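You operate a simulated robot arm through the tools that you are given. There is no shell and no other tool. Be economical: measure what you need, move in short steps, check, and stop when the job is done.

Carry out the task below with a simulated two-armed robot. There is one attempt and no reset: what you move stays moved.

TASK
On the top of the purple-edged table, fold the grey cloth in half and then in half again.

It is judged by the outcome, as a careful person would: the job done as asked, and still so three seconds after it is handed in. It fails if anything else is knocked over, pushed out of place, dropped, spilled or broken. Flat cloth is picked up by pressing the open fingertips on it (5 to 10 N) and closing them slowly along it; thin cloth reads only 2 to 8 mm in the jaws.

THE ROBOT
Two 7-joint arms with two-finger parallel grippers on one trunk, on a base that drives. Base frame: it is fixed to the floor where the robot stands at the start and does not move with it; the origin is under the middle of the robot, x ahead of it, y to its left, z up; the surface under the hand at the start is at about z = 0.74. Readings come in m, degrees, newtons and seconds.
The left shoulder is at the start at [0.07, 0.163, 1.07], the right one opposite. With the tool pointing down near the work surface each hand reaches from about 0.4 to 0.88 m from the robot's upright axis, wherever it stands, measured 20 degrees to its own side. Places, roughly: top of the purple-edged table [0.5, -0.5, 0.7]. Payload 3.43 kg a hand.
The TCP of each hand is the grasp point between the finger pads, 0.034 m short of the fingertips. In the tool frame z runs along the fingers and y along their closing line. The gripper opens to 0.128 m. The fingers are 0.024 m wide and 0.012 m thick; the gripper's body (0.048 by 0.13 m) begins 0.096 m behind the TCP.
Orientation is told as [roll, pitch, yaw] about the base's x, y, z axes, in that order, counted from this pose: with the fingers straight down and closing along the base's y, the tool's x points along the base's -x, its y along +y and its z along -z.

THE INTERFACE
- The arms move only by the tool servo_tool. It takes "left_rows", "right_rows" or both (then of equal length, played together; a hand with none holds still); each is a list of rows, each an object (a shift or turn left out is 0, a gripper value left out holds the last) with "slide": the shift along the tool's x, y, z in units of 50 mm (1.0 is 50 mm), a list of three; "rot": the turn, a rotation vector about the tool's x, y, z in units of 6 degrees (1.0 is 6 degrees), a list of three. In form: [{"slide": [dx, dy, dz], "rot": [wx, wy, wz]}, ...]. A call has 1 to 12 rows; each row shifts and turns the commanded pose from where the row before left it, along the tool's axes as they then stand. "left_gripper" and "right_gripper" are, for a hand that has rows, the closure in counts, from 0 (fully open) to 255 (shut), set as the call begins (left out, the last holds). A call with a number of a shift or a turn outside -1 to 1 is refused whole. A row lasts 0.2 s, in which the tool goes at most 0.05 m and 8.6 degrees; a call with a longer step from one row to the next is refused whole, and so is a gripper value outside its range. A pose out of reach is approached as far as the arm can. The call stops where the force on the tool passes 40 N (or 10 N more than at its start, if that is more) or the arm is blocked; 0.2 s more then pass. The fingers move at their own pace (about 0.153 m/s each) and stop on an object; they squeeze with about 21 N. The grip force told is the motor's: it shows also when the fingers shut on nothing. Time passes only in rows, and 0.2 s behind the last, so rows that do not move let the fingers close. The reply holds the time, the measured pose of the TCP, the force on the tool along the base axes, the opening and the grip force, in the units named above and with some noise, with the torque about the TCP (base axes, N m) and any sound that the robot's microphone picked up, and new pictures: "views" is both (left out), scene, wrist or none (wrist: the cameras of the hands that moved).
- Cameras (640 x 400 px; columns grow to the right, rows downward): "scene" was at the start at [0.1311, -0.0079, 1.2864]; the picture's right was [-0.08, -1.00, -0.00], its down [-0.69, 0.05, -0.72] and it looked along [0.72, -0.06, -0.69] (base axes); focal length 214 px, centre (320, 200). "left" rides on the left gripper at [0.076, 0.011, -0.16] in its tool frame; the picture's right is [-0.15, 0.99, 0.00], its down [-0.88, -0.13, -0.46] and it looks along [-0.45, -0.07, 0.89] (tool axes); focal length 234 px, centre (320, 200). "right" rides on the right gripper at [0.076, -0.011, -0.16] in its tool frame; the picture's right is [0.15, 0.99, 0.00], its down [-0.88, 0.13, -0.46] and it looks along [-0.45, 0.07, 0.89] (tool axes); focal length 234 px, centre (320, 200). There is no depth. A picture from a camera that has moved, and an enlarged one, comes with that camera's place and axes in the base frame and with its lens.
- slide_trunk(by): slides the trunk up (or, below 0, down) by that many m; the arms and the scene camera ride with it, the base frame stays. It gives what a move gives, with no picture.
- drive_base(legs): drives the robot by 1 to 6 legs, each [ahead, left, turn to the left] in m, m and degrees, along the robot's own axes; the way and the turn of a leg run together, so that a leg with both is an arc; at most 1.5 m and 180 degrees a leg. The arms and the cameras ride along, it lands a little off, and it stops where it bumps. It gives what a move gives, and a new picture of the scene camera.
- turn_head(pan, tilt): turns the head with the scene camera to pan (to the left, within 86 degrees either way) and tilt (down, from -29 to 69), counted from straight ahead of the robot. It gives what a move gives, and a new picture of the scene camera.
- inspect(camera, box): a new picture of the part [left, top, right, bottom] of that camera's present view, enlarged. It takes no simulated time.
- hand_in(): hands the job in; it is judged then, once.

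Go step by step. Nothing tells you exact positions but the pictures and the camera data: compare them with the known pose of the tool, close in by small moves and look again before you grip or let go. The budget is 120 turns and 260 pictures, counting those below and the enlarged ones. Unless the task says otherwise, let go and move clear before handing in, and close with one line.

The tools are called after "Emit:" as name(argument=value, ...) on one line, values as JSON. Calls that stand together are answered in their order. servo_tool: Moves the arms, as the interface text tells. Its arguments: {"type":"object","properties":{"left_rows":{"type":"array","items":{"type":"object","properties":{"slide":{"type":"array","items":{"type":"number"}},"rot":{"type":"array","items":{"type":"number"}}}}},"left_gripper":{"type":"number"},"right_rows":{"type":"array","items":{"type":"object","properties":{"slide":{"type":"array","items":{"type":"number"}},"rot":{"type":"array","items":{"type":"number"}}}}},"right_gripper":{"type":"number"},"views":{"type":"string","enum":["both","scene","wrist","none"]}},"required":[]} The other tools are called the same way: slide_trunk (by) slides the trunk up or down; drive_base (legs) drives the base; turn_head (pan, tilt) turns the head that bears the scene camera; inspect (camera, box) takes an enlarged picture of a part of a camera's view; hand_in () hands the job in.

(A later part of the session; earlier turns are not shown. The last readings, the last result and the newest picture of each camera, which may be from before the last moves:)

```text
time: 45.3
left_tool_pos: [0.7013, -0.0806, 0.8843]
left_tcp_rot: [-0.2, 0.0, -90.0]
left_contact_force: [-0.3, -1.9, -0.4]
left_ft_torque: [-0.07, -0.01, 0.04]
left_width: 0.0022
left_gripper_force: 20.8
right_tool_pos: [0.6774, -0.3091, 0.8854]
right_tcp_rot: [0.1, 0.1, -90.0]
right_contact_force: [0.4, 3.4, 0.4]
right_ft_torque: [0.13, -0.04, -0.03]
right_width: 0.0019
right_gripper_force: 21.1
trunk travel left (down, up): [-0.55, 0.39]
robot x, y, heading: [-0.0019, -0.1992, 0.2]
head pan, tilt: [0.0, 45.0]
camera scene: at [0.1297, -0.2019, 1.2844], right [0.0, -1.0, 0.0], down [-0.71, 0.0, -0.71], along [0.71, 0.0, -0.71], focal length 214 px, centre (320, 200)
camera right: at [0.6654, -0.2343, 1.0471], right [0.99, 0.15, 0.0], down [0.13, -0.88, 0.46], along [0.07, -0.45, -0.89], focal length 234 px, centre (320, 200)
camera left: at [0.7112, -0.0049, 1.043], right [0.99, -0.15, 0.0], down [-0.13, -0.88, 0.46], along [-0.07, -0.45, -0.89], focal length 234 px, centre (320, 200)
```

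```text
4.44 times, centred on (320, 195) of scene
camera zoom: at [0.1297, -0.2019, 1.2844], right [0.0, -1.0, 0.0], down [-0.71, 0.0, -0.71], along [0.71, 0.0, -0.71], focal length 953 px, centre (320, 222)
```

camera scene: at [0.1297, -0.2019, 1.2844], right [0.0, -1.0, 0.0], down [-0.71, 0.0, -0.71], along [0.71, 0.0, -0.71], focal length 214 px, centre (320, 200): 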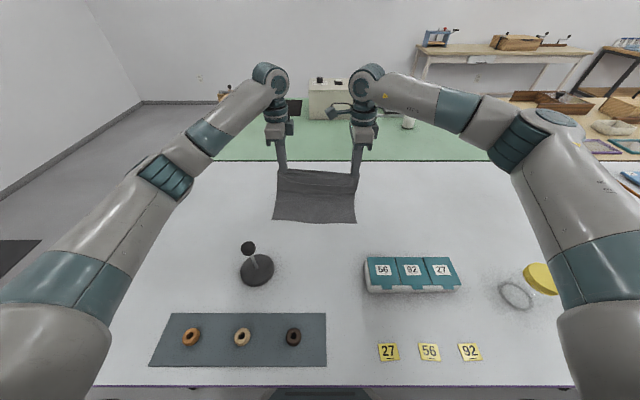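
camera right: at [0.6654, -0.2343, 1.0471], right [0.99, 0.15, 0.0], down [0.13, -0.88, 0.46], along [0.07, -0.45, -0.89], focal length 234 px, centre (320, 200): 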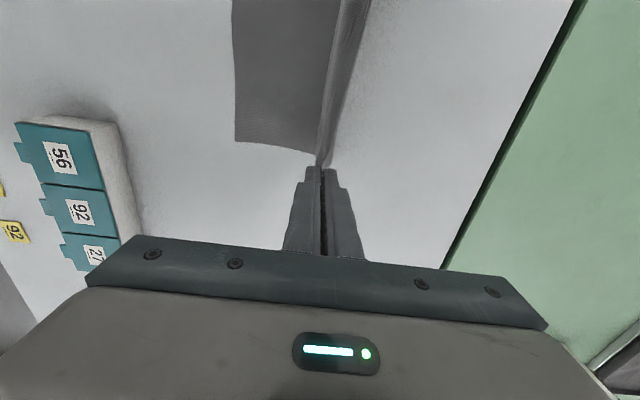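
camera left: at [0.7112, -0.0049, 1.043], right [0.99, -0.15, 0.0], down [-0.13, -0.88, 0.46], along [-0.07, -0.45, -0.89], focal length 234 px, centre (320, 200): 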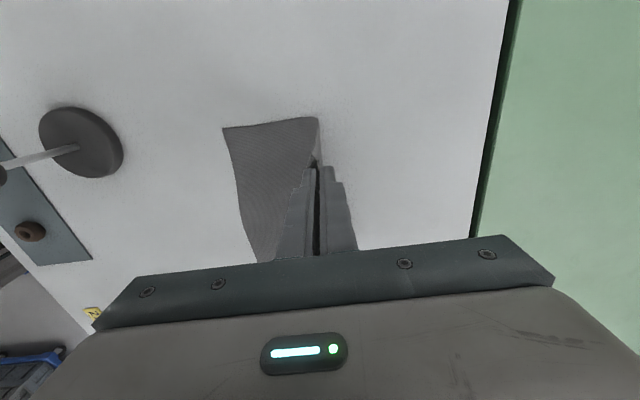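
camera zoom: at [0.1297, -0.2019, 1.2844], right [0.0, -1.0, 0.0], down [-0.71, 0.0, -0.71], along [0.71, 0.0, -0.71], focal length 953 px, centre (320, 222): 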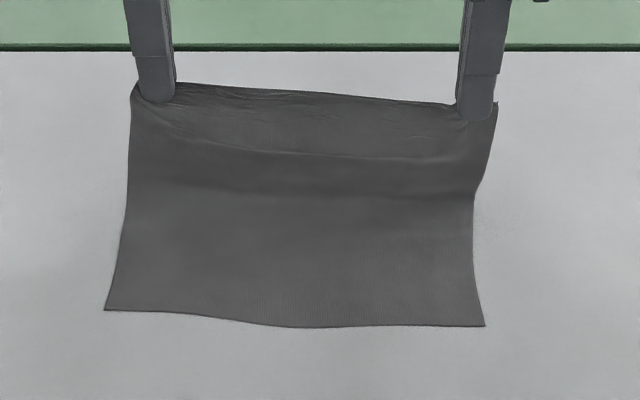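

The hem hangs cleanly. I'll lay it onto the near corners, D(.580, −.044) and C(.566, −.320), tilting the hands 30° so the edge points outward.

Emit:
servo_tool(left_rows=[{"slide": [0.05, -0.495, 0.038], "rot": [-0.625, 0, 0]}, {"slide": [0.05, -0.484, 0.083], "rot": [-0.625, 0, 0]}, {"slide": [0.05, -0.459, 0.126], "rot": [-0.625, 0, 0]}, {"slide": [0.05, -0.425, 0.168], "rot": [-0.625, 0, 0]}, {"slide": [0.05, -0.382, 0.21], "rot": [-0.625, 0, 0]}, {"slide": [0.05, -0.334, 0.252], "rot": [-0.625, 0, 0]}, {"slide": [0.05, -0.278, 0.291], "rot": [-0.625, 0, 0]}, {"slide": [0.05, -0.215, 0.329], "rot": [-0.625, 0, 0]}], right_rows=[{"slide": [0.0125, -0.46, 0.039], "rot": [-0.625, 0, 0]}, {"slide": [0.0125, -0.451, 0.087], "rot": [-0.625, 0, 0]}, {"slide": [0.0125, -0.429, 0.135], "rot": [-0.625, 0, 0]}, {"slide": [0.0125, -0.398, 0.179], "rot": [-0.625, 0, 0]}, {"slide": [0.0125, -0.363, 0.222], "rot": [-0.625, 0, 0]}, {"slide": [0.0125, -0.32, 0.264], "rot": [-0.625, 0, 0]}, {"slide": [0.0125, -0.272, 0.303], "rot": [-0.625, 0, 0]}, {"slide": [0.0125, -0.216, 0.337], "rot": [-0.625, 0, 0]}])

Emit:
inspect(camera="scene", box=[255, 160, 385, 250])

```text
time: 47.1
left_tool_pos: [0.574, -0.0625, 0.7826]
left_tcp_rot: [29.9, 0.0, -90.1]
left_contact_force: [-0.6, -11.8, -0.1]
left_ft_torque: [-0.42, 0.07, -0.19]
left_width: 0.0024
left_gripper_force: 20.1
right_tool_pos: [0.56, -0.302, 0.7811]
right_tcp_rot: [30.0, 0.1, -89.9]
right_contact_force: [1.2, 12.9, 0.2]
right_ft_torque: [0.38, -0.03, 0.19]
right_width: 0.002
right_gripper_force: 21.3
trunk travel left (down, up): [-0.55, 0.39]
robot x, y, heading: [0.0024, -0.2009, 0.1]
head pan, tilt: [0.0, 45.0]
camera scene: at [0.1303, -0.2015, 1.2845], right [0.0, -1.0, 0.0], down [-0.71, 0.0, -0.71], along [0.71, 0.0, -0.71], focal length 214 px, centre (320, 200)
camera right: at [0.4699, -0.2277, 0.9156], right [0.86, 0.15, 0.5], down [-0.12, -0.88, 0.46], along [0.5, -0.45, -0.74], focal length 234 px, centre (320, 200)
camera left: at [0.5027, 0.0151, 0.9254], right [0.86, -0.15, 0.49], down [-0.34, -0.88, 0.33], along [0.39, -0.45, -0.8], focal length 234 px, centre (320, 200)
```

scene: 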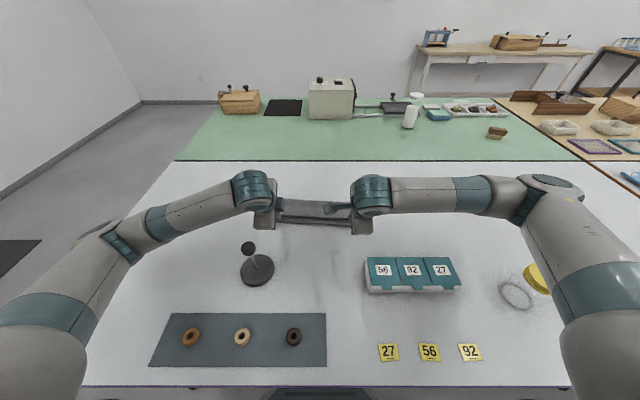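
right: 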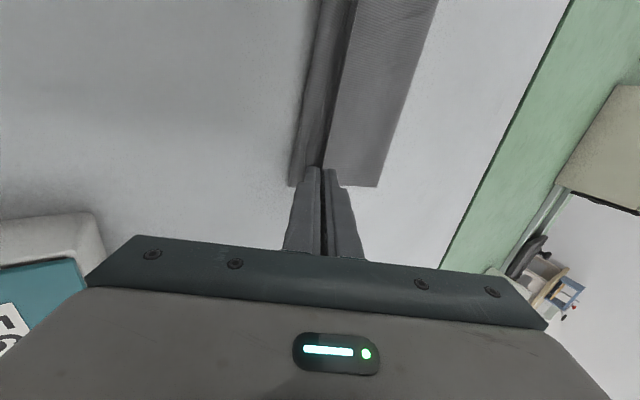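
left: 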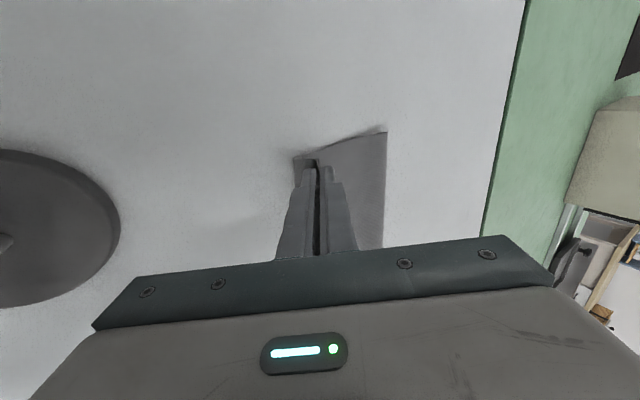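

```text
4.44 times, centred on (320, 205) of scene
camera zoom: at [0.1303, -0.2015, 1.2845], right [0.0, -1.0, 0.0], down [-0.71, 0.0, -0.71], along [0.71, 0.0, -0.71], focal length 953 px, centre (320, 178)
```

zoom: 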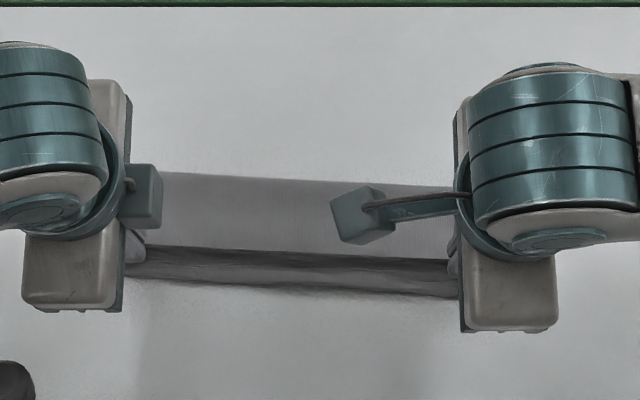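

The hem is landed and taut. I'll ease the side tension, lower a little and open slightly.

Emit:
servo_tool(left_rows=[{"slide": [-0.04, 0, 0]}, {"slide": [0, -0.03, 0.05]}], right_rows=[{"slide": [0.04, 0, 0]}, {"slide": [0, -0.02, 0.035]}], views="none")

Emit:
servo_tool(left_rows=[{"slide": [0, 0, 0]}, {"slide": [0, 0, 0]}], right_rows=[{"slide": [0, 0, 0]}, {"slide": [0, 0, 0]}], left_gripper=230, right_gripper=230, views="wrist")

Emit:
inspect(camera="scene", box=[255, 160, 385, 250])

```text
time: 47.7
left_tool_pos: [0.575, -0.0629, 0.7802]
left_tcp_rot: [30.0, 0.0, -89.9]
left_contact_force: [-0.9, -8.6, 0.3]
left_ft_torque: [-0.27, 0.02, -0.14]
left_width: 0.0021
left_gripper_force: 20.8
right_tool_pos: [0.5604, -0.3037, 0.7801]
right_tcp_rot: [30.0, -0.1, -90.1]
right_contact_force: [0.5, 9.2, -0.2]
right_ft_torque: [0.27, -0.01, 0.17]
right_width: 0.0017
right_gripper_force: 20.7
trunk travel left (down, up): [-0.55, 0.39]
robot x, y, heading: [0.0001, -0.1996, 0.1]
head pan, tilt: [0.0, 45.0]
```

```text
time: 48.3
left_tool_pos: [0.5745, -0.0623, 0.7803]
left_tcp_rot: [30.0, 0.1, -89.9]
left_contact_force: [0.3, -0.7, 0.7]
left_ft_torque: [-0.03, -0.01, -0.04]
left_width: 0.0122
left_gripper_force: 0.0
right_tool_pos: [0.5617, -0.3032, 0.7801]
right_tcp_rot: [30.0, 0.0, -90.0]
right_contact_force: [0.9, 0.0, 3.1]
right_ft_torque: [-0.03, 0.01, 0.02]
right_width: 0.0118
right_gripper_force: 0.2
trunk travel left (down, up): [-0.55, 0.39]
robot x, y, heading: [0.0014, -0.1966, -0.3]
head pan, tilt: [0.0, 45.0]
camera right: at [0.4719, -0.2267, 0.9141], right [0.86, 0.15, 0.49], down [-0.12, -0.88, 0.46], along [0.5, -0.45, -0.74], focal length 234 px, centre (320, 200)
camera left: at [0.5034, 0.0136, 0.9241], right [0.86, -0.15, 0.49], down [-0.34, -0.88, 0.33], along [0.39, -0.45, -0.8], focal length 234 px, centre (320, 200)
```

right: 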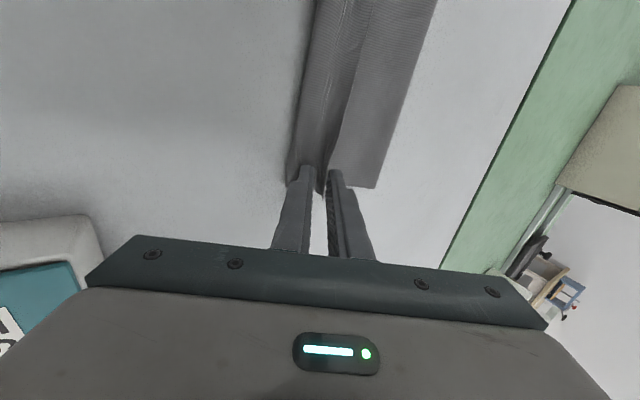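
left: 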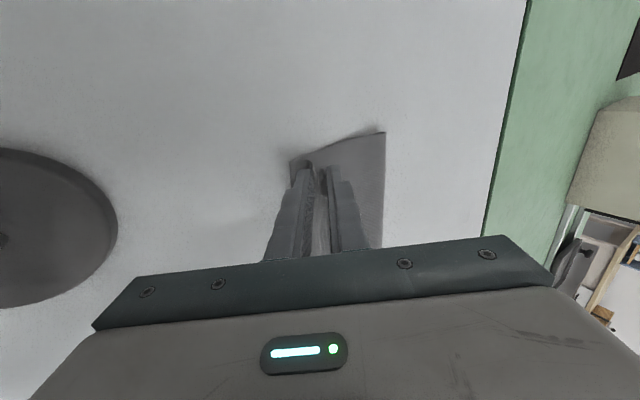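

```text
4.44 times, centred on (320, 205) of scene
camera zoom: at [0.1299, -0.2018, 1.2844], right [0.0, -1.0, 0.0], down [-0.71, 0.0, -0.71], along [0.71, 0.0, -0.71], focal length 953 px, centre (320, 178)
```

zoom: 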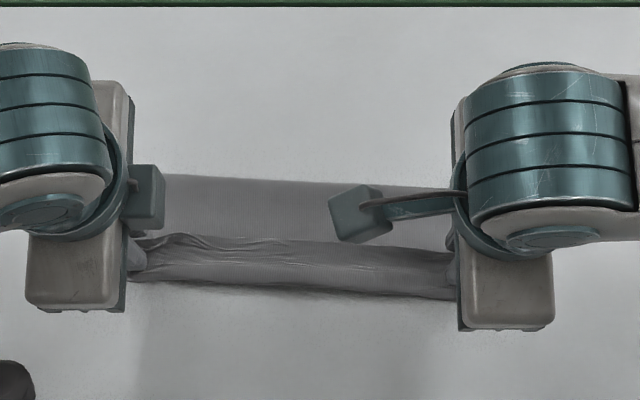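

The hem flap still stands between the fingers. I'll bring the hands upright with the flap between them, then shift toward the robot so the far finger pushes it outward; the left hand stays clear of the knob at (.404, −.034).

Emit:
servo_tool(left_rows=[{"slide": [0, 0, -0.02], "rot": [1, 0, 0]}, {"slide": [0, 0, -0.02], "rot": [1, 0, 0]}, {"slide": [0, 0, -0.02], "rot": [1, 0, 0]}, {"slide": [0, 0, -0.02], "rot": [1, 0, 0]}, {"slide": [0, 0, 0], "rot": [1, 0, 0]}, {"slide": [0, -0.2, 0]}, {"slide": [0, -0.2, 0]}], right_rows=[{"slide": [0, 0, -0.02], "rot": [1, 0, 0]}, {"slide": [0, 0, -0.02], "rot": [1, 0, 0]}, {"slide": [0, 0, -0.02], "rot": [1, 0, 0]}, {"slide": [0, 0, -0.02], "rot": [1, 0, 0]}, {"slide": [0, 0, 0], "rot": [1, 0, 0]}, {"slide": [0, -0.2, 0]}, {"slide": [0, -0.2, 0]}])

Emit:
inspect(camera="scene", box=[255, 160, 385, 250])

```text
time: 49.9
left_tool_pos: [0.5543, -0.0621, 0.7842]
left_tcp_rot: [0.0, 0.0, -90.0]
left_contact_force: [0.0, 0.4, -0.2]
left_ft_torque: [-0.01, -0.01, -0.01]
left_width: 0.0126
left_gripper_force: 0.0
right_tool_pos: [0.5413, -0.3013, 0.7845]
right_tcp_rot: [0.1, 0.0, -89.9]
right_contact_force: [-0.5, -0.8, -0.1]
right_ft_torque: [-0.02, 0.01, -0.01]
right_width: 0.0125
right_gripper_force: 0.1
trunk travel left (down, up): [-0.55, 0.39]
robot x, y, heading: [-0.0004, -0.1967, 0.1]
head pan, tilt: [0.0, 45.0]
camera scene: at [0.1304, -0.2017, 1.2843], right [0.0, -1.0, 0.0], down [-0.71, 0.0, -0.71], along [0.71, 0.0, -0.71], focal length 214 px, centre (320, 200)
camera right: at [0.5305, -0.2255, 0.9459], right [0.99, 0.15, 0.0], down [0.13, -0.88, 0.46], along [0.07, -0.45, -0.89], focal length 234 px, centre (320, 200)
camera left: at [0.5655, 0.0138, 0.944], right [0.99, -0.14, 0.0], down [-0.13, -0.88, 0.46], along [-0.07, -0.45, -0.89], focal length 234 px, centre (320, 200)
```

scene: 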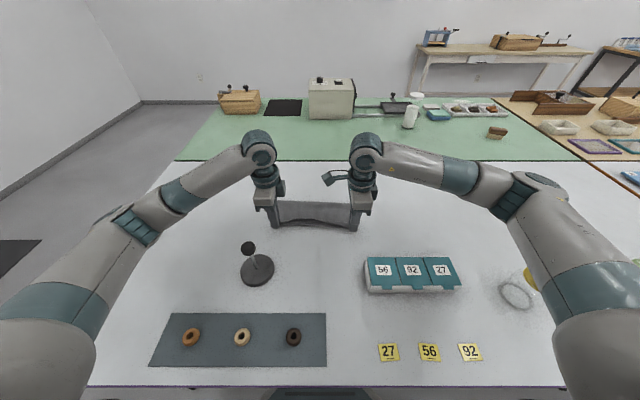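
right: 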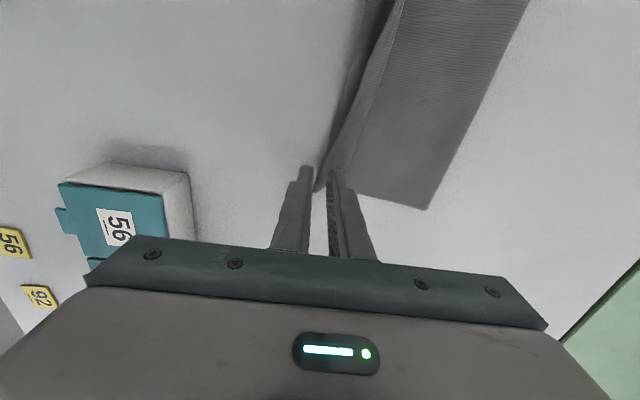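
left: 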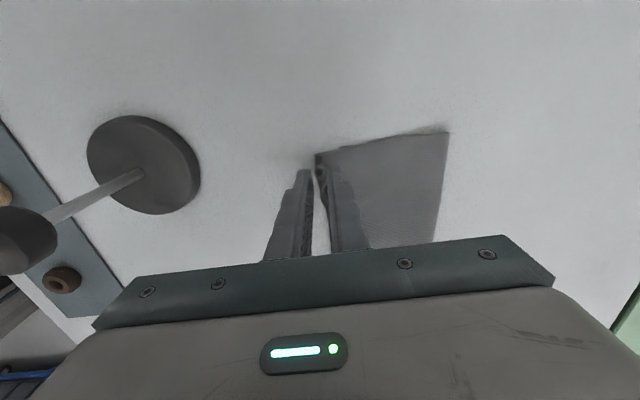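

```text
4.44 times, centred on (320, 205) of scene
camera zoom: at [0.1304, -0.2017, 1.2843], right [0.0, -1.0, 0.0], down [-0.71, 0.0, -0.71], along [0.71, 0.0, -0.71], focal length 953 px, centre (320, 178)
```

zoom: 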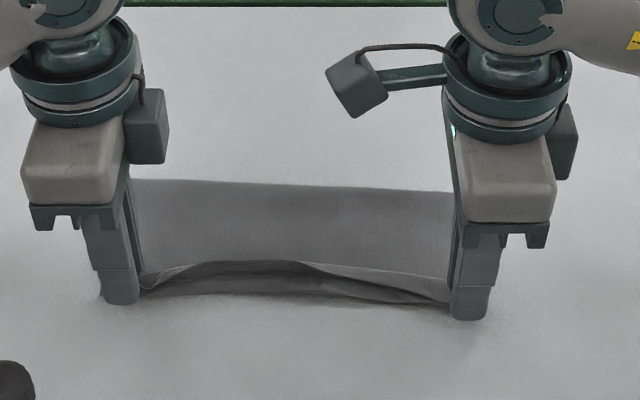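

The hem has flipped outward and the top edge now lies toward the robot. I'll lift the hands straight up and look.

Emit:
servo_tool(left_rows=[{"slide": [0, -0.1, -0.1]}, {"slide": [0, 0, -0.5]}, {"slide": [0, 0, -0.8]}, {"slide": [0, 0, -0.8]}, {"slide": [0, 0, -0.8]}], right_rows=[{"slide": [0, -0.1, -0.1]}, {"slide": [0, 0, -0.5]}, {"slide": [0, 0, -0.8]}, {"slide": [0, 0, -0.8]}, {"slide": [0, 0, -0.8]}])

Emit:
inspect(camera="scene", box=[255, 170, 385, 250])

```text
time: 51.1
left_tool_pos: [0.5482, -0.061, 0.9366]
left_tcp_rot: [0.0, -0.1, -89.8]
left_contact_force: [-0.4, 0.0, 0.4]
left_ft_torque: [-0.01, -0.02, 0.0]
left_width: 0.0126
left_gripper_force: 0.1
right_tool_pos: [0.5387, -0.3028, 0.9329]
right_tcp_rot: [0.0, 0.0, -90.0]
right_contact_force: [0.0, 0.2, 0.5]
right_ft_torque: [0.02, -0.03, -0.01]
right_width: 0.0124
right_gripper_force: 0.0
trunk travel left (down, up): [-0.55, 0.39]
robot x, y, heading: [-0.0018, -0.2051, -0.1]
head pan, tilt: [0.0, 45.0]
camera scene: at [0.1288, -0.2019, 1.2844], right [0.0, -1.0, 0.0], down [-0.71, 0.0, -0.71], along [0.71, 0.0, -0.71], focal length 214 px, centre (320, 200)
camera right: at [0.5279, -0.2252, 1.0939], right [0.99, 0.15, 0.0], down [0.13, -0.88, 0.46], along [0.07, -0.45, -0.89], focal length 234 px, centre (320, 200)
camera left: at [0.5586, 0.0149, 1.0956], right [0.99, -0.15, 0.0], down [-0.13, -0.88, 0.46], along [-0.07, -0.45, -0.89], focal length 234 px, centre (320, 200)
```

scene: 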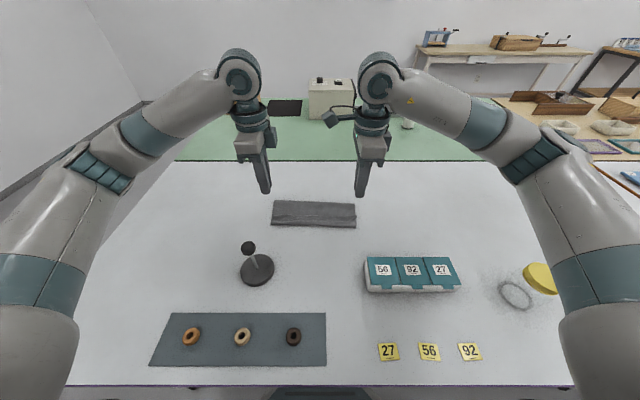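
right: 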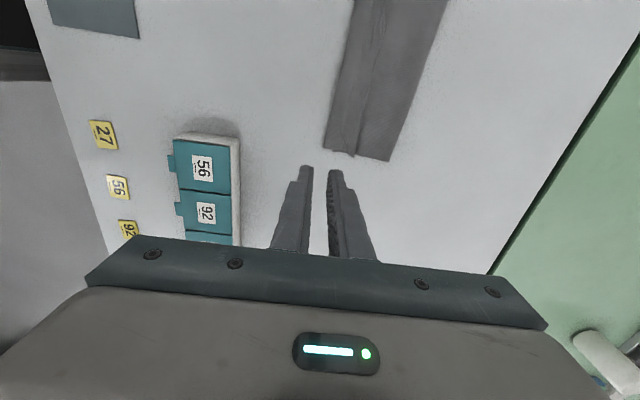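
left: 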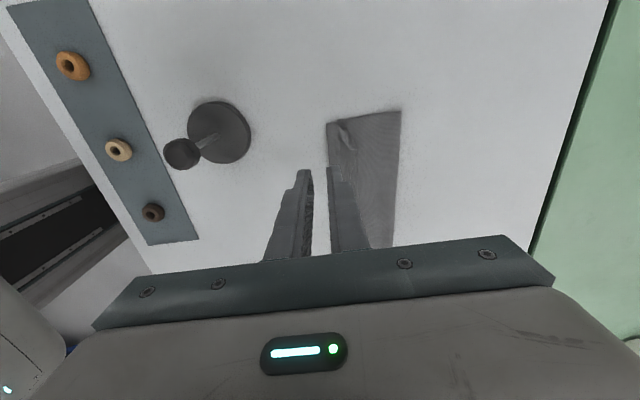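

```text
4.92 times, centred on (320, 210) of scene
camera zoom: at [0.1288, -0.2019, 1.2844], right [0.0, -1.0, 0.0], down [-0.71, 0.0, -0.71], along [0.71, 0.0, -0.71], focal length 1056 px, centre (320, 151)
```

zoom: 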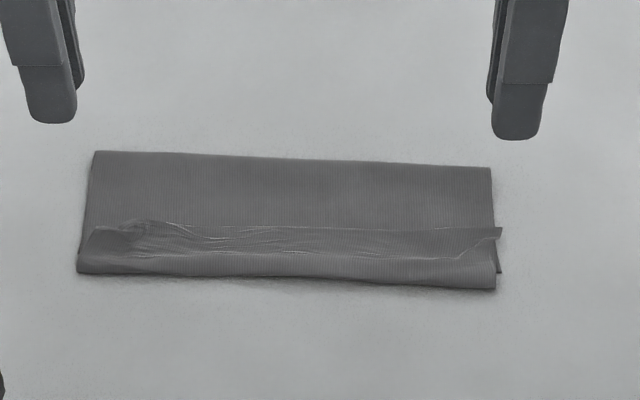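

Emit:
inspect(camera="scene", box=[320, 195, 365, 235])

Emit:
inspect(camera="scene", box=[265, 195, 310, 235])

Emit:
inspect(camera="right", box=[310, 60, 440, 170])

```text
10.00 times, centred on (342, 215) of scene
camera zoom: at [0.1288, -0.2019, 1.2844], right [0.0, -1.0, 0.0], down [-0.71, 0.0, -0.71], along [0.71, 0.0, -0.71], focal length 2145 px, centre (95, 50)
```

zoom: 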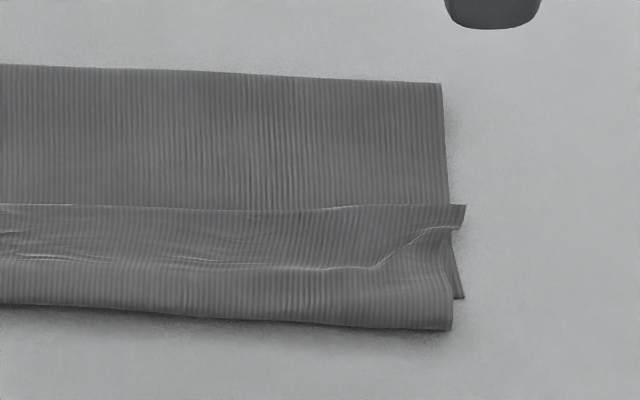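

```text
10.00 times, centred on (288, 215) of scene
camera zoom: at [0.1288, -0.2019, 1.2844], right [0.0, -1.0, 0.0], down [-0.71, 0.0, -0.71], along [0.71, 0.0, -0.71], focal length 2145 px, centre (645, 50)
```

zoom: 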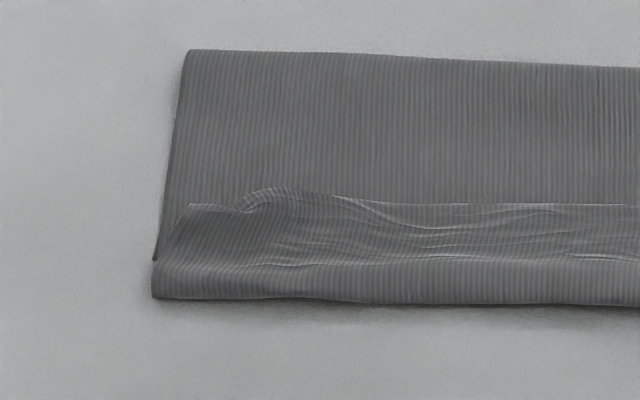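

```text
3.64 times, centred on (375, 115) of right
camera zoom: at [0.5279, -0.2252, 1.0939], right [0.99, 0.15, 0.0], down [0.13, -0.88, 0.46], along [0.07, -0.45, -0.89], focal length 852 px, centre (120, 509)
```

zoom: 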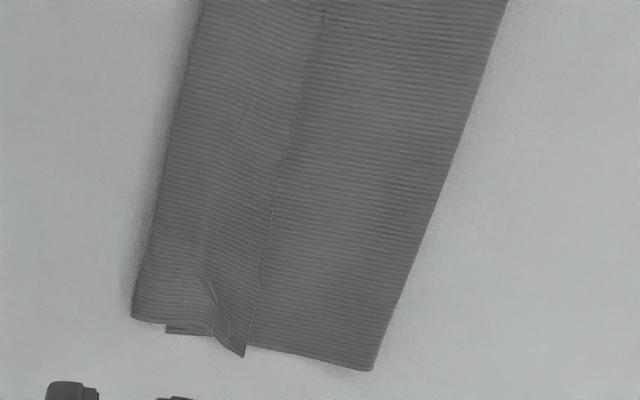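

The hem still turned back: each finger sweep takes about 28 mm of hem, so my landing arc was too long and dragged the fold line. I'll reopen the fold and redo it with a narrower pinch and a corrected landing point, starting by pinching the flap's middle.

Emit:
servo_tool(left_rows=[{"slide": [-0.097, 0.078, 0.507]}, {"slide": [-0.097, 0.078, 0.507]}, {"slide": [-0.097, 0.078, 0.507]}, {"slide": [-0.097, 0.078, 0.507]}, {"slide": [-0.097, 0.078, 0.507]}, {"slide": [-0.097, 0.078, 0.507]}], right_rows=[{"slide": [0.05, 0.097, 0.493]}, {"slide": [0.05, 0.097, 0.493]}, {"slide": [0.05, 0.097, 0.493]}, {"slide": [0.05, 0.097, 0.493]}, {"slide": [0.05, 0.097, 0.493]}, {"slide": [0.05, 0.097, 0.493]}], left_gripper=221, right_gripper=221, views="wrist")

Emit:
inspect(camera="scene", box=[255, 170, 385, 250])

```text
time: 52.5
left_tool_pos: [0.5731, -0.0937, 0.7809]
left_tcp_rot: [0.0, 0.0, -89.9]
left_contact_force: [0.0, 0.4, 0.1]
left_ft_torque: [0.02, 0.02, 0.0]
left_width: 0.0171
left_gripper_force: 0.0
right_tool_pos: [0.5674, -0.2845, 0.7862]
right_tcp_rot: [0.0, 0.1, -90.0]
right_contact_force: [-0.1, -0.5, -0.1]
right_ft_torque: [0.04, 0.02, -0.01]
right_width: 0.0169
right_gripper_force: 0.0
trunk travel left (down, up): [-0.55, 0.39]
robot x, y, heading: [-0.0024, -0.1965, -0.1]
head pan, tilt: [0.0, 45.0]
camera right: at [0.5559, -0.2093, 0.947], right [0.99, 0.15, 0.0], down [0.13, -0.88, 0.46], along [0.07, -0.45, -0.89], focal length 234 px, centre (320, 200)
camera left: at [0.5834, -0.0158, 0.9411], right [0.99, -0.15, 0.0], down [-0.13, -0.88, 0.46], along [-0.07, -0.45, -0.89], focal length 234 px, centre (320, 200)
```

right: 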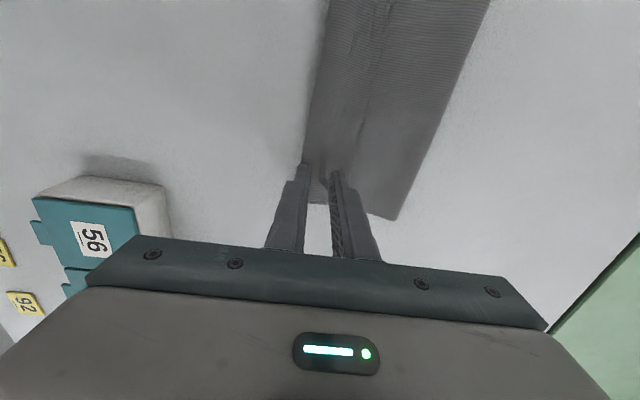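
left: 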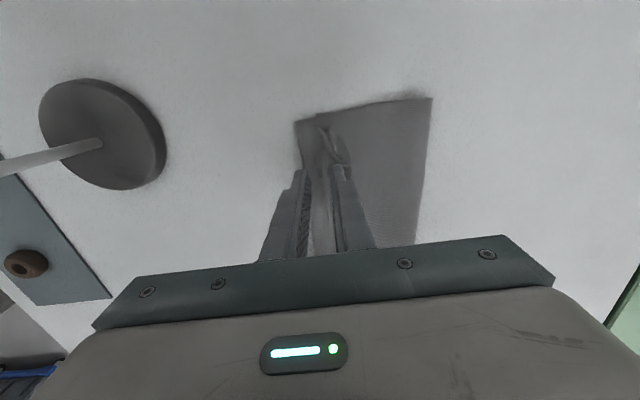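

```text
4.92 times, centred on (320, 210) of scene
camera zoom: at [0.1311, -0.2018, 1.2843], right [0.0, -1.0, 0.0], down [-0.71, 0.0, -0.71], along [0.71, 0.0, -0.71], focal length 1056 px, centre (320, 151)
```

zoom: 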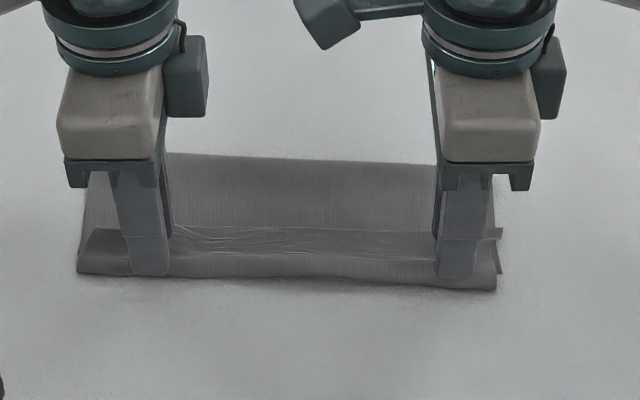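

I'll press lightly and try the pinch here.

Emit:
servo_tool(left_rows=[{"slide": [0, 0, 0.06]}, {"slide": [0, 0, 0.03]}], right_rows=[{"slide": [0, 0, 0.14]}, {"slide": [0, 0, 0.05]}], views="none")

```text
time: 53.1
left_tool_pos: [0.572, -0.0924, 0.7777]
left_tcp_rot: [0.0, 0.0, -89.8]
left_contact_force: [-0.3, -0.1, -0.4]
left_ft_torque: [-0.01, -0.02, -0.01]
left_width: 0.017
left_gripper_force: 0.1
right_tool_pos: [0.5659, -0.2863, 0.7765]
right_tcp_rot: [0.0, 0.0, -90.0]
right_contact_force: [1.0, -0.1, 0.5]
right_ft_torque: [0.02, 0.01, 0.01]
right_width: 0.017
right_gripper_force: 0.1
trunk travel left (down, up): [-0.55, 0.39]
robot x, y, heading: [0.0007, -0.2015, 0.0]
head pan, tilt: [0.0, 45.0]
```

Emit:
servo_tool(left_rows=[{"slide": [0, 0, 0.03]}, {"slide": [0, 0, 0.01]}], right_rows=[{"slide": [0, 0, 0.03]}, {"slide": [0, 0, 0]}], views="none")

Emit:
servo_tool(left_rows=[{"slide": [0, 0, 0]}], right_rows=[{"slide": [0, 0, 0]}], left_gripper=236, right_gripper=236, views="none")

Emit:
servo_tool(left_rows=[{"slide": [0, 0, 0]}, {"slide": [0, 0, 0]}], right_rows=[{"slide": [0, 0, 0]}, {"slide": [0, 0, 0]}], left_gripper=255, right_gripper=255, views="wrist")

Emit:
inspect(camera="scene", box=[255, 170, 385, 250])

```text
time: 53.7
left_tool_pos: [0.5706, -0.0925, 0.776]
left_tcp_rot: [0.0, 0.0, -89.8]
left_contact_force: [-0.1, -0.3, 0.4]
left_ft_torque: [0.01, -0.04, 0.0]
left_width: 0.017
left_gripper_force: 0.0
right_tool_pos: [0.5661, -0.2875, 0.7768]
right_tcp_rot: [0.0, 0.0, -90.1]
right_contact_force: [0.8, -1.0, 3.4]
right_ft_torque: [0.0, -0.01, -0.03]
right_width: 0.0169
right_gripper_force: 0.0
trunk travel left (down, up): [-0.55, 0.39]
robot x, y, heading: [-0.0012, -0.1949, 0.1]
head pan, tilt: [0.0, 45.0]
```

```text
time: 54.1
left_tool_pos: [0.5709, -0.0913, 0.7756]
left_tcp_rot: [0.0, 0.0, -89.9]
left_contact_force: [1.3, 0.5, 1.5]
left_ft_torque: [0.01, -0.03, -0.02]
left_width: 0.0096
left_gripper_force: 0.0
right_tool_pos: [0.5651, -0.2858, 0.7759]
right_tcp_rot: [0.0, 0.1, -90.0]
right_contact_force: [-0.2, -0.4, 3.8]
right_ft_torque: [0.02, 0.03, 0.03]
right_width: 0.0094
right_gripper_force: 0.0
trunk travel left (down, up): [-0.55, 0.39]
robot x, y, heading: [-0.0014, -0.1997, 0.1]
head pan, tilt: [0.0, 45.0]
```

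```text
time: 54.7
left_tool_pos: [0.5704, -0.092, 0.7769]
left_tcp_rot: [0.0, 0.0, -89.9]
left_contact_force: [1.0, 0.0, 2.6]
left_ft_torque: [-0.05, -0.01, 0.0]
left_width: 0.0002
left_gripper_force: 21.0
right_tool_pos: [0.566, -0.2865, 0.7766]
right_tcp_rot: [0.0, 0.0, -90.0]
right_contact_force: [-1.3, 0.8, 4.5]
right_ft_torque: [0.01, 0.01, -0.01]
right_width: 0.0021
right_gripper_force: 21.0
trunk travel left (down, up): [-0.55, 0.39]
robot x, y, heading: [-0.0012, -0.2015, -0.2]
head pan, tilt: [0.0, 45.0]
camera right: at [0.5543, -0.2107, 0.9371], right [0.99, 0.15, 0.0], down [0.13, -0.88, 0.46], along [0.07, -0.45, -0.89], focal length 234 px, centre (320, 200)
camera left: at [0.5817, -0.0157, 0.9356], right [0.99, -0.15, 0.0], down [-0.13, -0.88, 0.46], along [-0.07, -0.45, -0.89], focal length 234 px, centre (320, 200)
```

right: 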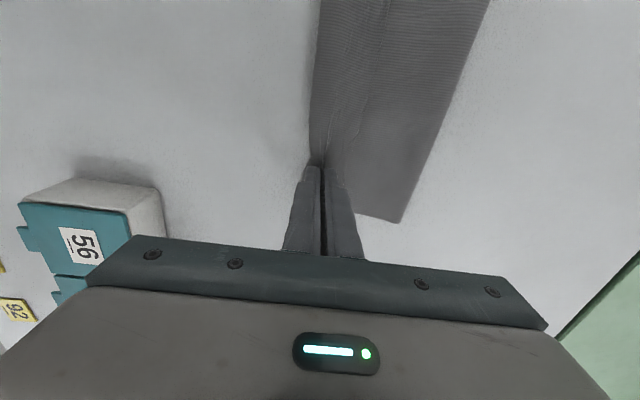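
left: 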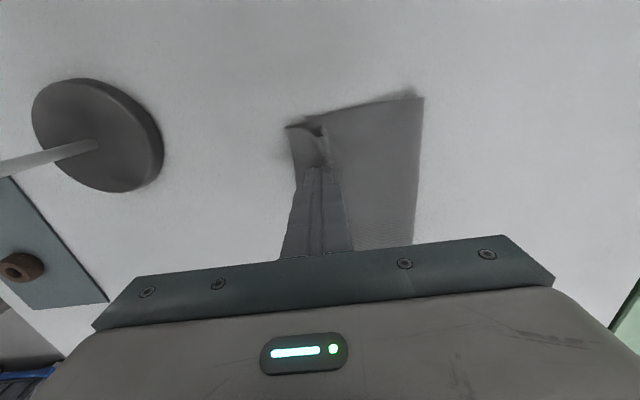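

```text
4.92 times, centred on (320, 210) of scene
camera zoom: at [0.1296, -0.2018, 1.2845], right [0.0, -1.0, 0.0], down [-0.71, 0.0, -0.71], along [0.71, 0.0, -0.71], focal length 1056 px, centre (320, 151)
```

zoom: 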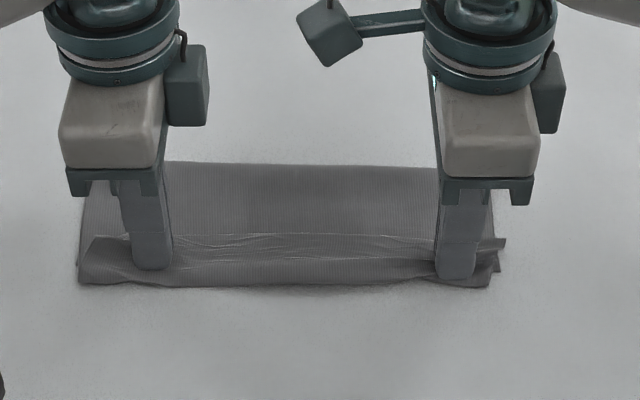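

The right has it, and the left slipped. I'll redo the left with a wider opening and a firmer press.

Emit:
servo_tool(left_rows=[{"slide": [0, 0, -0.2]}, {"slide": [0, 0, 0]}], left_gripper=205, views="wrist")

Emit:
servo_tool(left_rows=[{"slide": [0, 0.04, 0.15]}, {"slide": [0, 0, 0.1]}, {"slide": [0, 0, 0.04]}], views="none")

```text
time: 55.3
left_tool_pos: [0.5718, -0.0918, 0.7858]
left_tcp_rot: [0.1, 0.0, -89.8]
left_contact_force: [-0.3, -0.2, 0.2]
left_ft_torque: [0.01, -0.02, 0.01]
left_width: 0.0253
left_gripper_force: 0.0
right_tool_pos: [0.5651, -0.2861, 0.7764]
right_tcp_rot: [0.0, 0.0, -90.0]
right_contact_force: [-0.6, -0.8, 5.5]
right_ft_torque: [0.05, 0.0, 0.0]
right_width: 0.0021
right_gripper_force: 21.2
trunk travel left (down, up): [-0.55, 0.39]
robot x, y, heading: [-0.0003, -0.1987, -0.3]
head pan, tilt: [0.0, 45.0]
camera left: at [0.5821, -0.0156, 0.945], right [0.99, -0.15, 0.0], down [-0.13, -0.88, 0.46], along [-0.07, -0.45, -0.89], focal length 234 px, centre (320, 200)
```

left: 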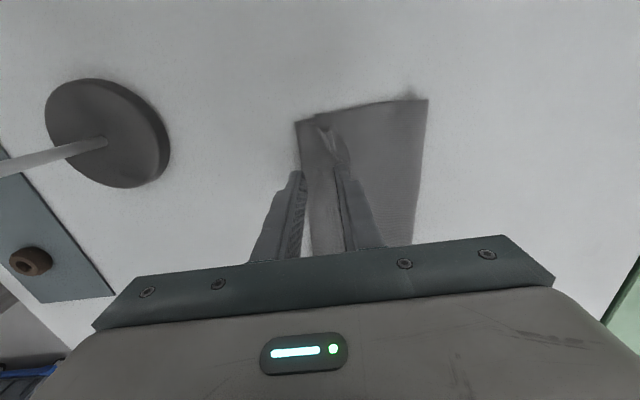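

```text
time: 56.1
left_tool_pos: [0.5728, -0.0917, 0.7757]
left_tcp_rot: [0.4, -0.1, -89.9]
left_contact_force: [0.3, 4.3, 33.8]
left_ft_torque: [0.19, -0.47, 0.05]
left_width: 0.0246
left_gripper_force: 0.1
right_tool_pos: [0.5638, -0.2864, 0.7769]
right_tcp_rot: [0.0, 0.0, -90.0]
right_contact_force: [0.2, -0.8, 0.6]
right_ft_torque: [0.01, 0.0, 0.03]
right_width: 0.0021
right_gripper_force: 21.5
trunk travel left (down, up): [-0.55, 0.39]
robot x, y, heading: [-0.0027, -0.2028, -0.0]
head pan, tilt: [0.0, 45.0]
```

Emit:
servo_tool(left_rows=[{"slide": [0, 0, -0.14]}, {"slide": [0, 0.18, 0]}, {"slide": [0, 0, 0.09]}], views="none")

```text
time: 56.9
left_tool_pos: [0.5807, -0.0936, 0.7752]
left_tcp_rot: [0.1, 0.0, -90.0]
left_contact_force: [-2.4, 1.7, 24.8]
left_ft_torque: [0.12, -0.34, 0.06]
left_width: 0.0241
left_gripper_force: 0.0
right_tool_pos: [0.565, -0.2866, 0.7767]
right_tcp_rot: [0.1, 0.0, -90.0]
right_contact_force: [0.9, -0.2, 0.5]
right_ft_torque: [0.03, 0.0, -0.04]
right_width: 0.0019
right_gripper_force: 20.9
trunk travel left (down, up): [-0.55, 0.39]
robot x, y, heading: [0.0031, -0.1988, 0.0]
head pan, tilt: [0.0, 45.0]
```

Emit:
servo_tool(left_rows=[{"slide": [0, 0, -0.03]}, {"slide": [0, 0, 0]}], left_gripper=220, views="none")

Emit:
servo_tool(left_rows=[{"slide": [0, 0, 0]}], left_gripper=238, views="none")

Emit:
servo_tool(left_rows=[{"slide": [0, 0, 0]}, {"slide": [0, 0, 0]}], left_gripper=255, views="wrist")

```text
time: 57.5
left_tool_pos: [0.5818, -0.0937, 0.7748]
left_tcp_rot: [0.0, 0.0, -90.0]
left_contact_force: [-2.7, -1.9, 22.4]
left_ft_torque: [-0.04, -0.15, 0.02]
left_width: 0.016
left_gripper_force: 0.1
right_tool_pos: [0.5633, -0.2869, 0.7766]
right_tcp_rot: [0.1, 0.0, -90.1]
right_contact_force: [0.0, -0.2, -1.2]
right_ft_torque: [0.01, 0.01, -0.05]
right_width: 0.0018
right_gripper_force: 21.0
trunk travel left (down, up): [-0.55, 0.39]
robot x, y, heading: [0.0008, -0.1997, 0.2]
head pan, tilt: [0.0, 45.0]
```

```text
time: 57.9
left_tool_pos: [0.5809, -0.093, 0.7762]
left_tcp_rot: [0.1, 0.0, -89.9]
left_contact_force: [0.7, -0.4, 24.8]
left_ft_torque: [0.02, -0.19, 0.01]
left_width: 0.0083
left_gripper_force: 0.0
right_tool_pos: [0.5649, -0.2864, 0.776]
right_tcp_rot: [0.2, 0.0, -90.1]
right_contact_force: [-0.3, 0.1, -0.1]
right_ft_torque: [0.0, -0.01, 0.03]
right_width: 0.0017
right_gripper_force: 20.4
trunk travel left (down, up): [-0.55, 0.39]
robot x, y, heading: [-0.0025, -0.2009, -0.2]
head pan, tilt: [0.0, 45.0]
```

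```text
time: 58.5
left_tool_pos: [0.5828, -0.0934, 0.7762]
left_tcp_rot: [0.0, 0.0, -89.9]
left_contact_force: [4.0, -1.4, 27.6]
left_ft_torque: [-0.05, -0.2, -0.03]
left_width: 0.0026
left_gripper_force: 21.4
right_tool_pos: [0.564, -0.2874, 0.7772]
right_tcp_rot: [0.1, 0.0, -90.0]
right_contact_force: [0.5, 0.9, 0.1]
right_ft_torque: [-0.03, 0.04, 0.0]
right_width: 0.0016
right_gripper_force: 20.9
trunk travel left (down, up): [-0.55, 0.39]
robot x, y, heading: [-0.0003, -0.2017, 0.0]
head pan, tilt: [0.0, 45.0]
camera left: at [0.5919, -0.0172, 0.9353], right [0.99, -0.15, 0.0], down [-0.13, -0.88, 0.46], along [-0.06, -0.45, -0.89], focal length 234 px, centre (320, 200)
```

left: 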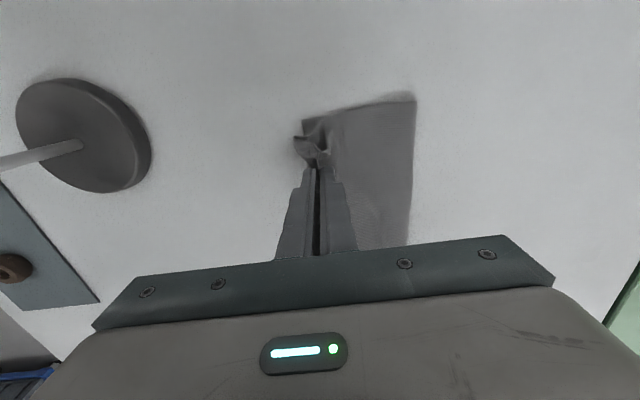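

The left now holds something, so I'll lift both a little and look at what is held.

Emit:
servo_tool(left_rows=[{"slide": [0, 0, -0.4]}, {"slide": [0, 0, -0.4]}, {"slide": [0, 0, -0.4]}], right_rows=[{"slide": [0, 0, -0.4]}, {"slide": [0, 0, -0.4]}, {"slide": [0, 0, -0.4]}], views="wrist")

Emit:
inspect(camera="scene", box=[255, 170, 385, 250])

```text
time: 59.3
left_tool_pos: [0.582, -0.0919, 0.8334]
left_tcp_rot: [-0.1, 0.0, -90.1]
left_contact_force: [0.2, -0.5, -0.6]
left_ft_torque: [-0.08, 0.02, 0.01]
left_width: 0.0025
left_gripper_force: 20.8
right_tool_pos: [0.5653, -0.2879, 0.836]
right_tcp_rot: [-0.1, 0.0, -90.0]
right_contact_force: [-0.5, 0.2, 0.3]
right_ft_torque: [0.02, -0.02, 0.0]
right_width: 0.0019
right_gripper_force: 21.2
trunk travel left (down, up): [-0.55, 0.39]
robot x, y, heading: [0.0009, -0.2, 0.2]
head pan, tilt: [0.0, 45.0]
camera right: at [0.5541, -0.2116, 0.9964], right [0.99, 0.15, 0.0], down [0.13, -0.88, 0.46], along [0.07, -0.45, -0.89], focal length 234 px, centre (320, 200)
camera left: at [0.5931, -0.0163, 0.9925], right [0.99, -0.15, 0.0], down [-0.13, -0.88, 0.46], along [-0.07, -0.45, -0.89], focal length 234 px, centre (320, 200)
```

right: 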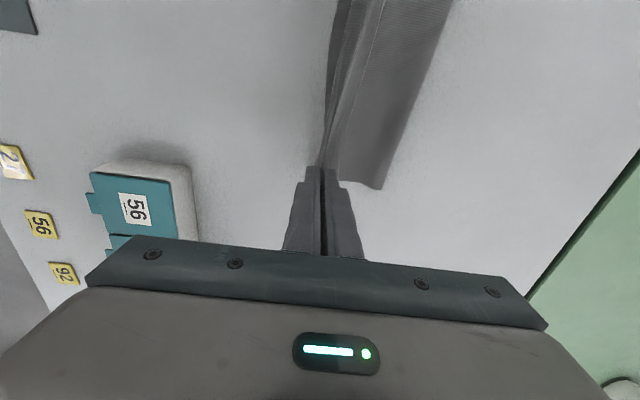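
left: 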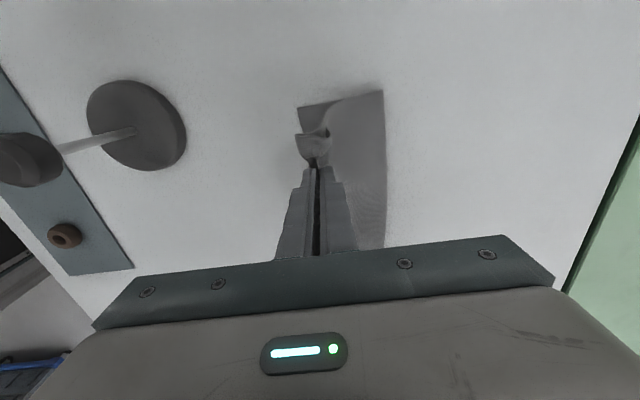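

```text
4.92 times, centred on (320, 210) of scene
camera zoom: at [0.13, -0.2017, 1.2843], right [0.0, -1.0, 0.0], down [-0.71, 0.0, -0.71], along [0.71, 0.0, -0.71], focal length 1056 px, centre (320, 151)
```

zoom: 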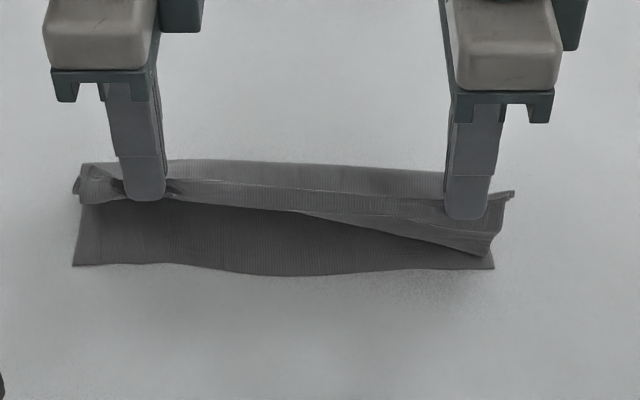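

Only the top layer is up and the lower layer lies undisturbed. I'll carry the hem back to the far side.

Emit:
servo_tool(left_rows=[{"slide": [0, 0.4, -0.5]}, {"slide": [0, 0.4, -0.5]}, {"slide": [0, 0.7, 0]}, {"slide": [0, 0.7, 0]}, {"slide": [0, 0.7, 0]}, {"slide": [0, 0.5, 0.4]}, {"slide": [0, 0.5, 0.4]}, {"slide": [0, 0.2, 0.5]}, {"slide": [0, 0.2, 0.5]}], right_rows=[{"slide": [0, 0.4, -0.5]}, {"slide": [0, 0.4, -0.5]}, {"slide": [0, 0.7, 0]}, {"slide": [0, 0.7, 0]}, {"slide": [0, 0.7, 0]}, {"slide": [0, 0.5, 0.4]}, {"slide": [0, 0.5, 0.4]}, {"slide": [0, 0.2, 0.5]}, {"slide": [0, 0.2, 0.5]}], views="wrist")

Emit:
inspect(camera="scene", box=[255, 150, 385, 240])

```text
time: 61.3
left_tool_pos: [0.798, -0.0924, 0.7931]
left_tcp_rot: [0.0, 0.0, -90.0]
left_contact_force: [-0.3, -0.9, 0.6]
left_ft_torque: [-0.01, 0.02, 0.0]
left_width: 0.0023
left_gripper_force: 21.0
right_tool_pos: [0.7836, -0.2869, 0.7965]
right_tcp_rot: [0.0, 0.0, -90.0]
right_contact_force: [0.6, 0.9, -0.2]
right_ft_torque: [0.02, -0.01, -0.01]
right_width: 0.0018
right_gripper_force: 20.8
trunk travel left (down, up): [-0.55, 0.39]
robot x, y, heading: [-0.0003, -0.2001, 0.1]
head pan, tilt: [0.0, 45.0]
camera right: at [0.7723, -0.2115, 0.9574], right [0.99, 0.15, 0.0], down [0.13, -0.88, 0.46], along [0.07, -0.45, -0.89], focal length 234 px, centre (320, 200)
camera left: at [0.809, -0.0163, 0.9529], right [0.99, -0.15, 0.0], down [-0.13, -0.88, 0.46], along [-0.07, -0.45, -0.89], focal length 234 px, centre (320, 200)
```

right: 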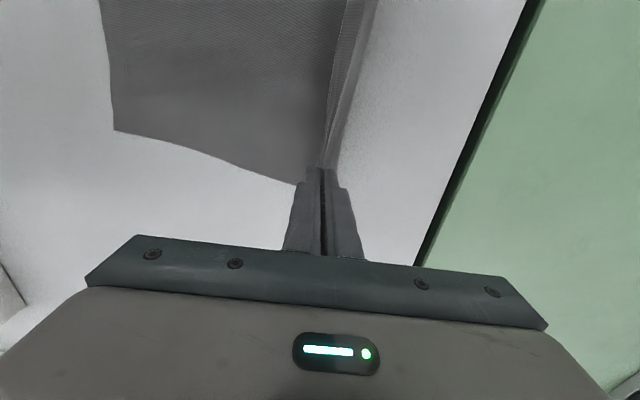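
left: 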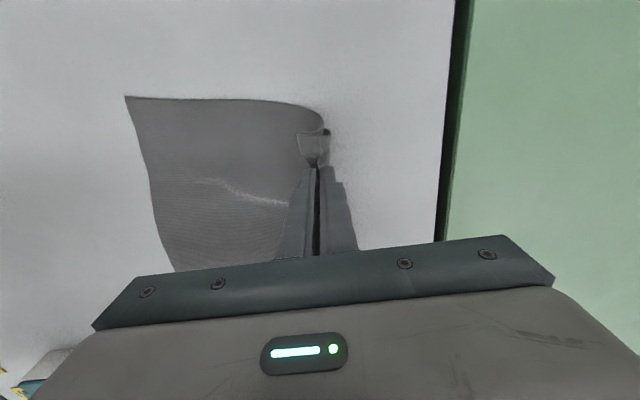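

```text
4.44 times, centred on (320, 195) of scene
camera zoom: at [0.1314, -0.202, 1.2843], right [0.0, -1.0, 0.0], down [-0.71, 0.0, -0.71], along [0.71, 0.0, -0.71], focal length 953 px, centre (320, 222)
```

zoom: 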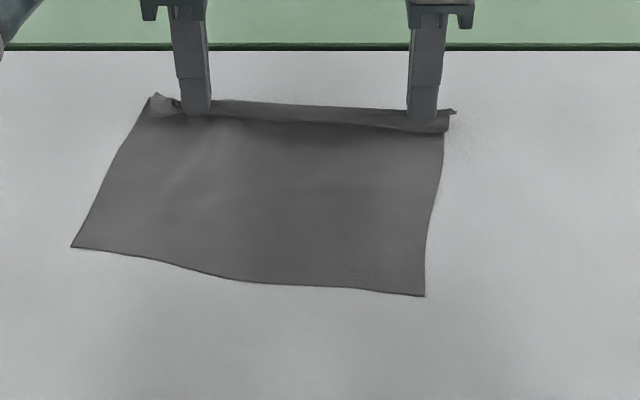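

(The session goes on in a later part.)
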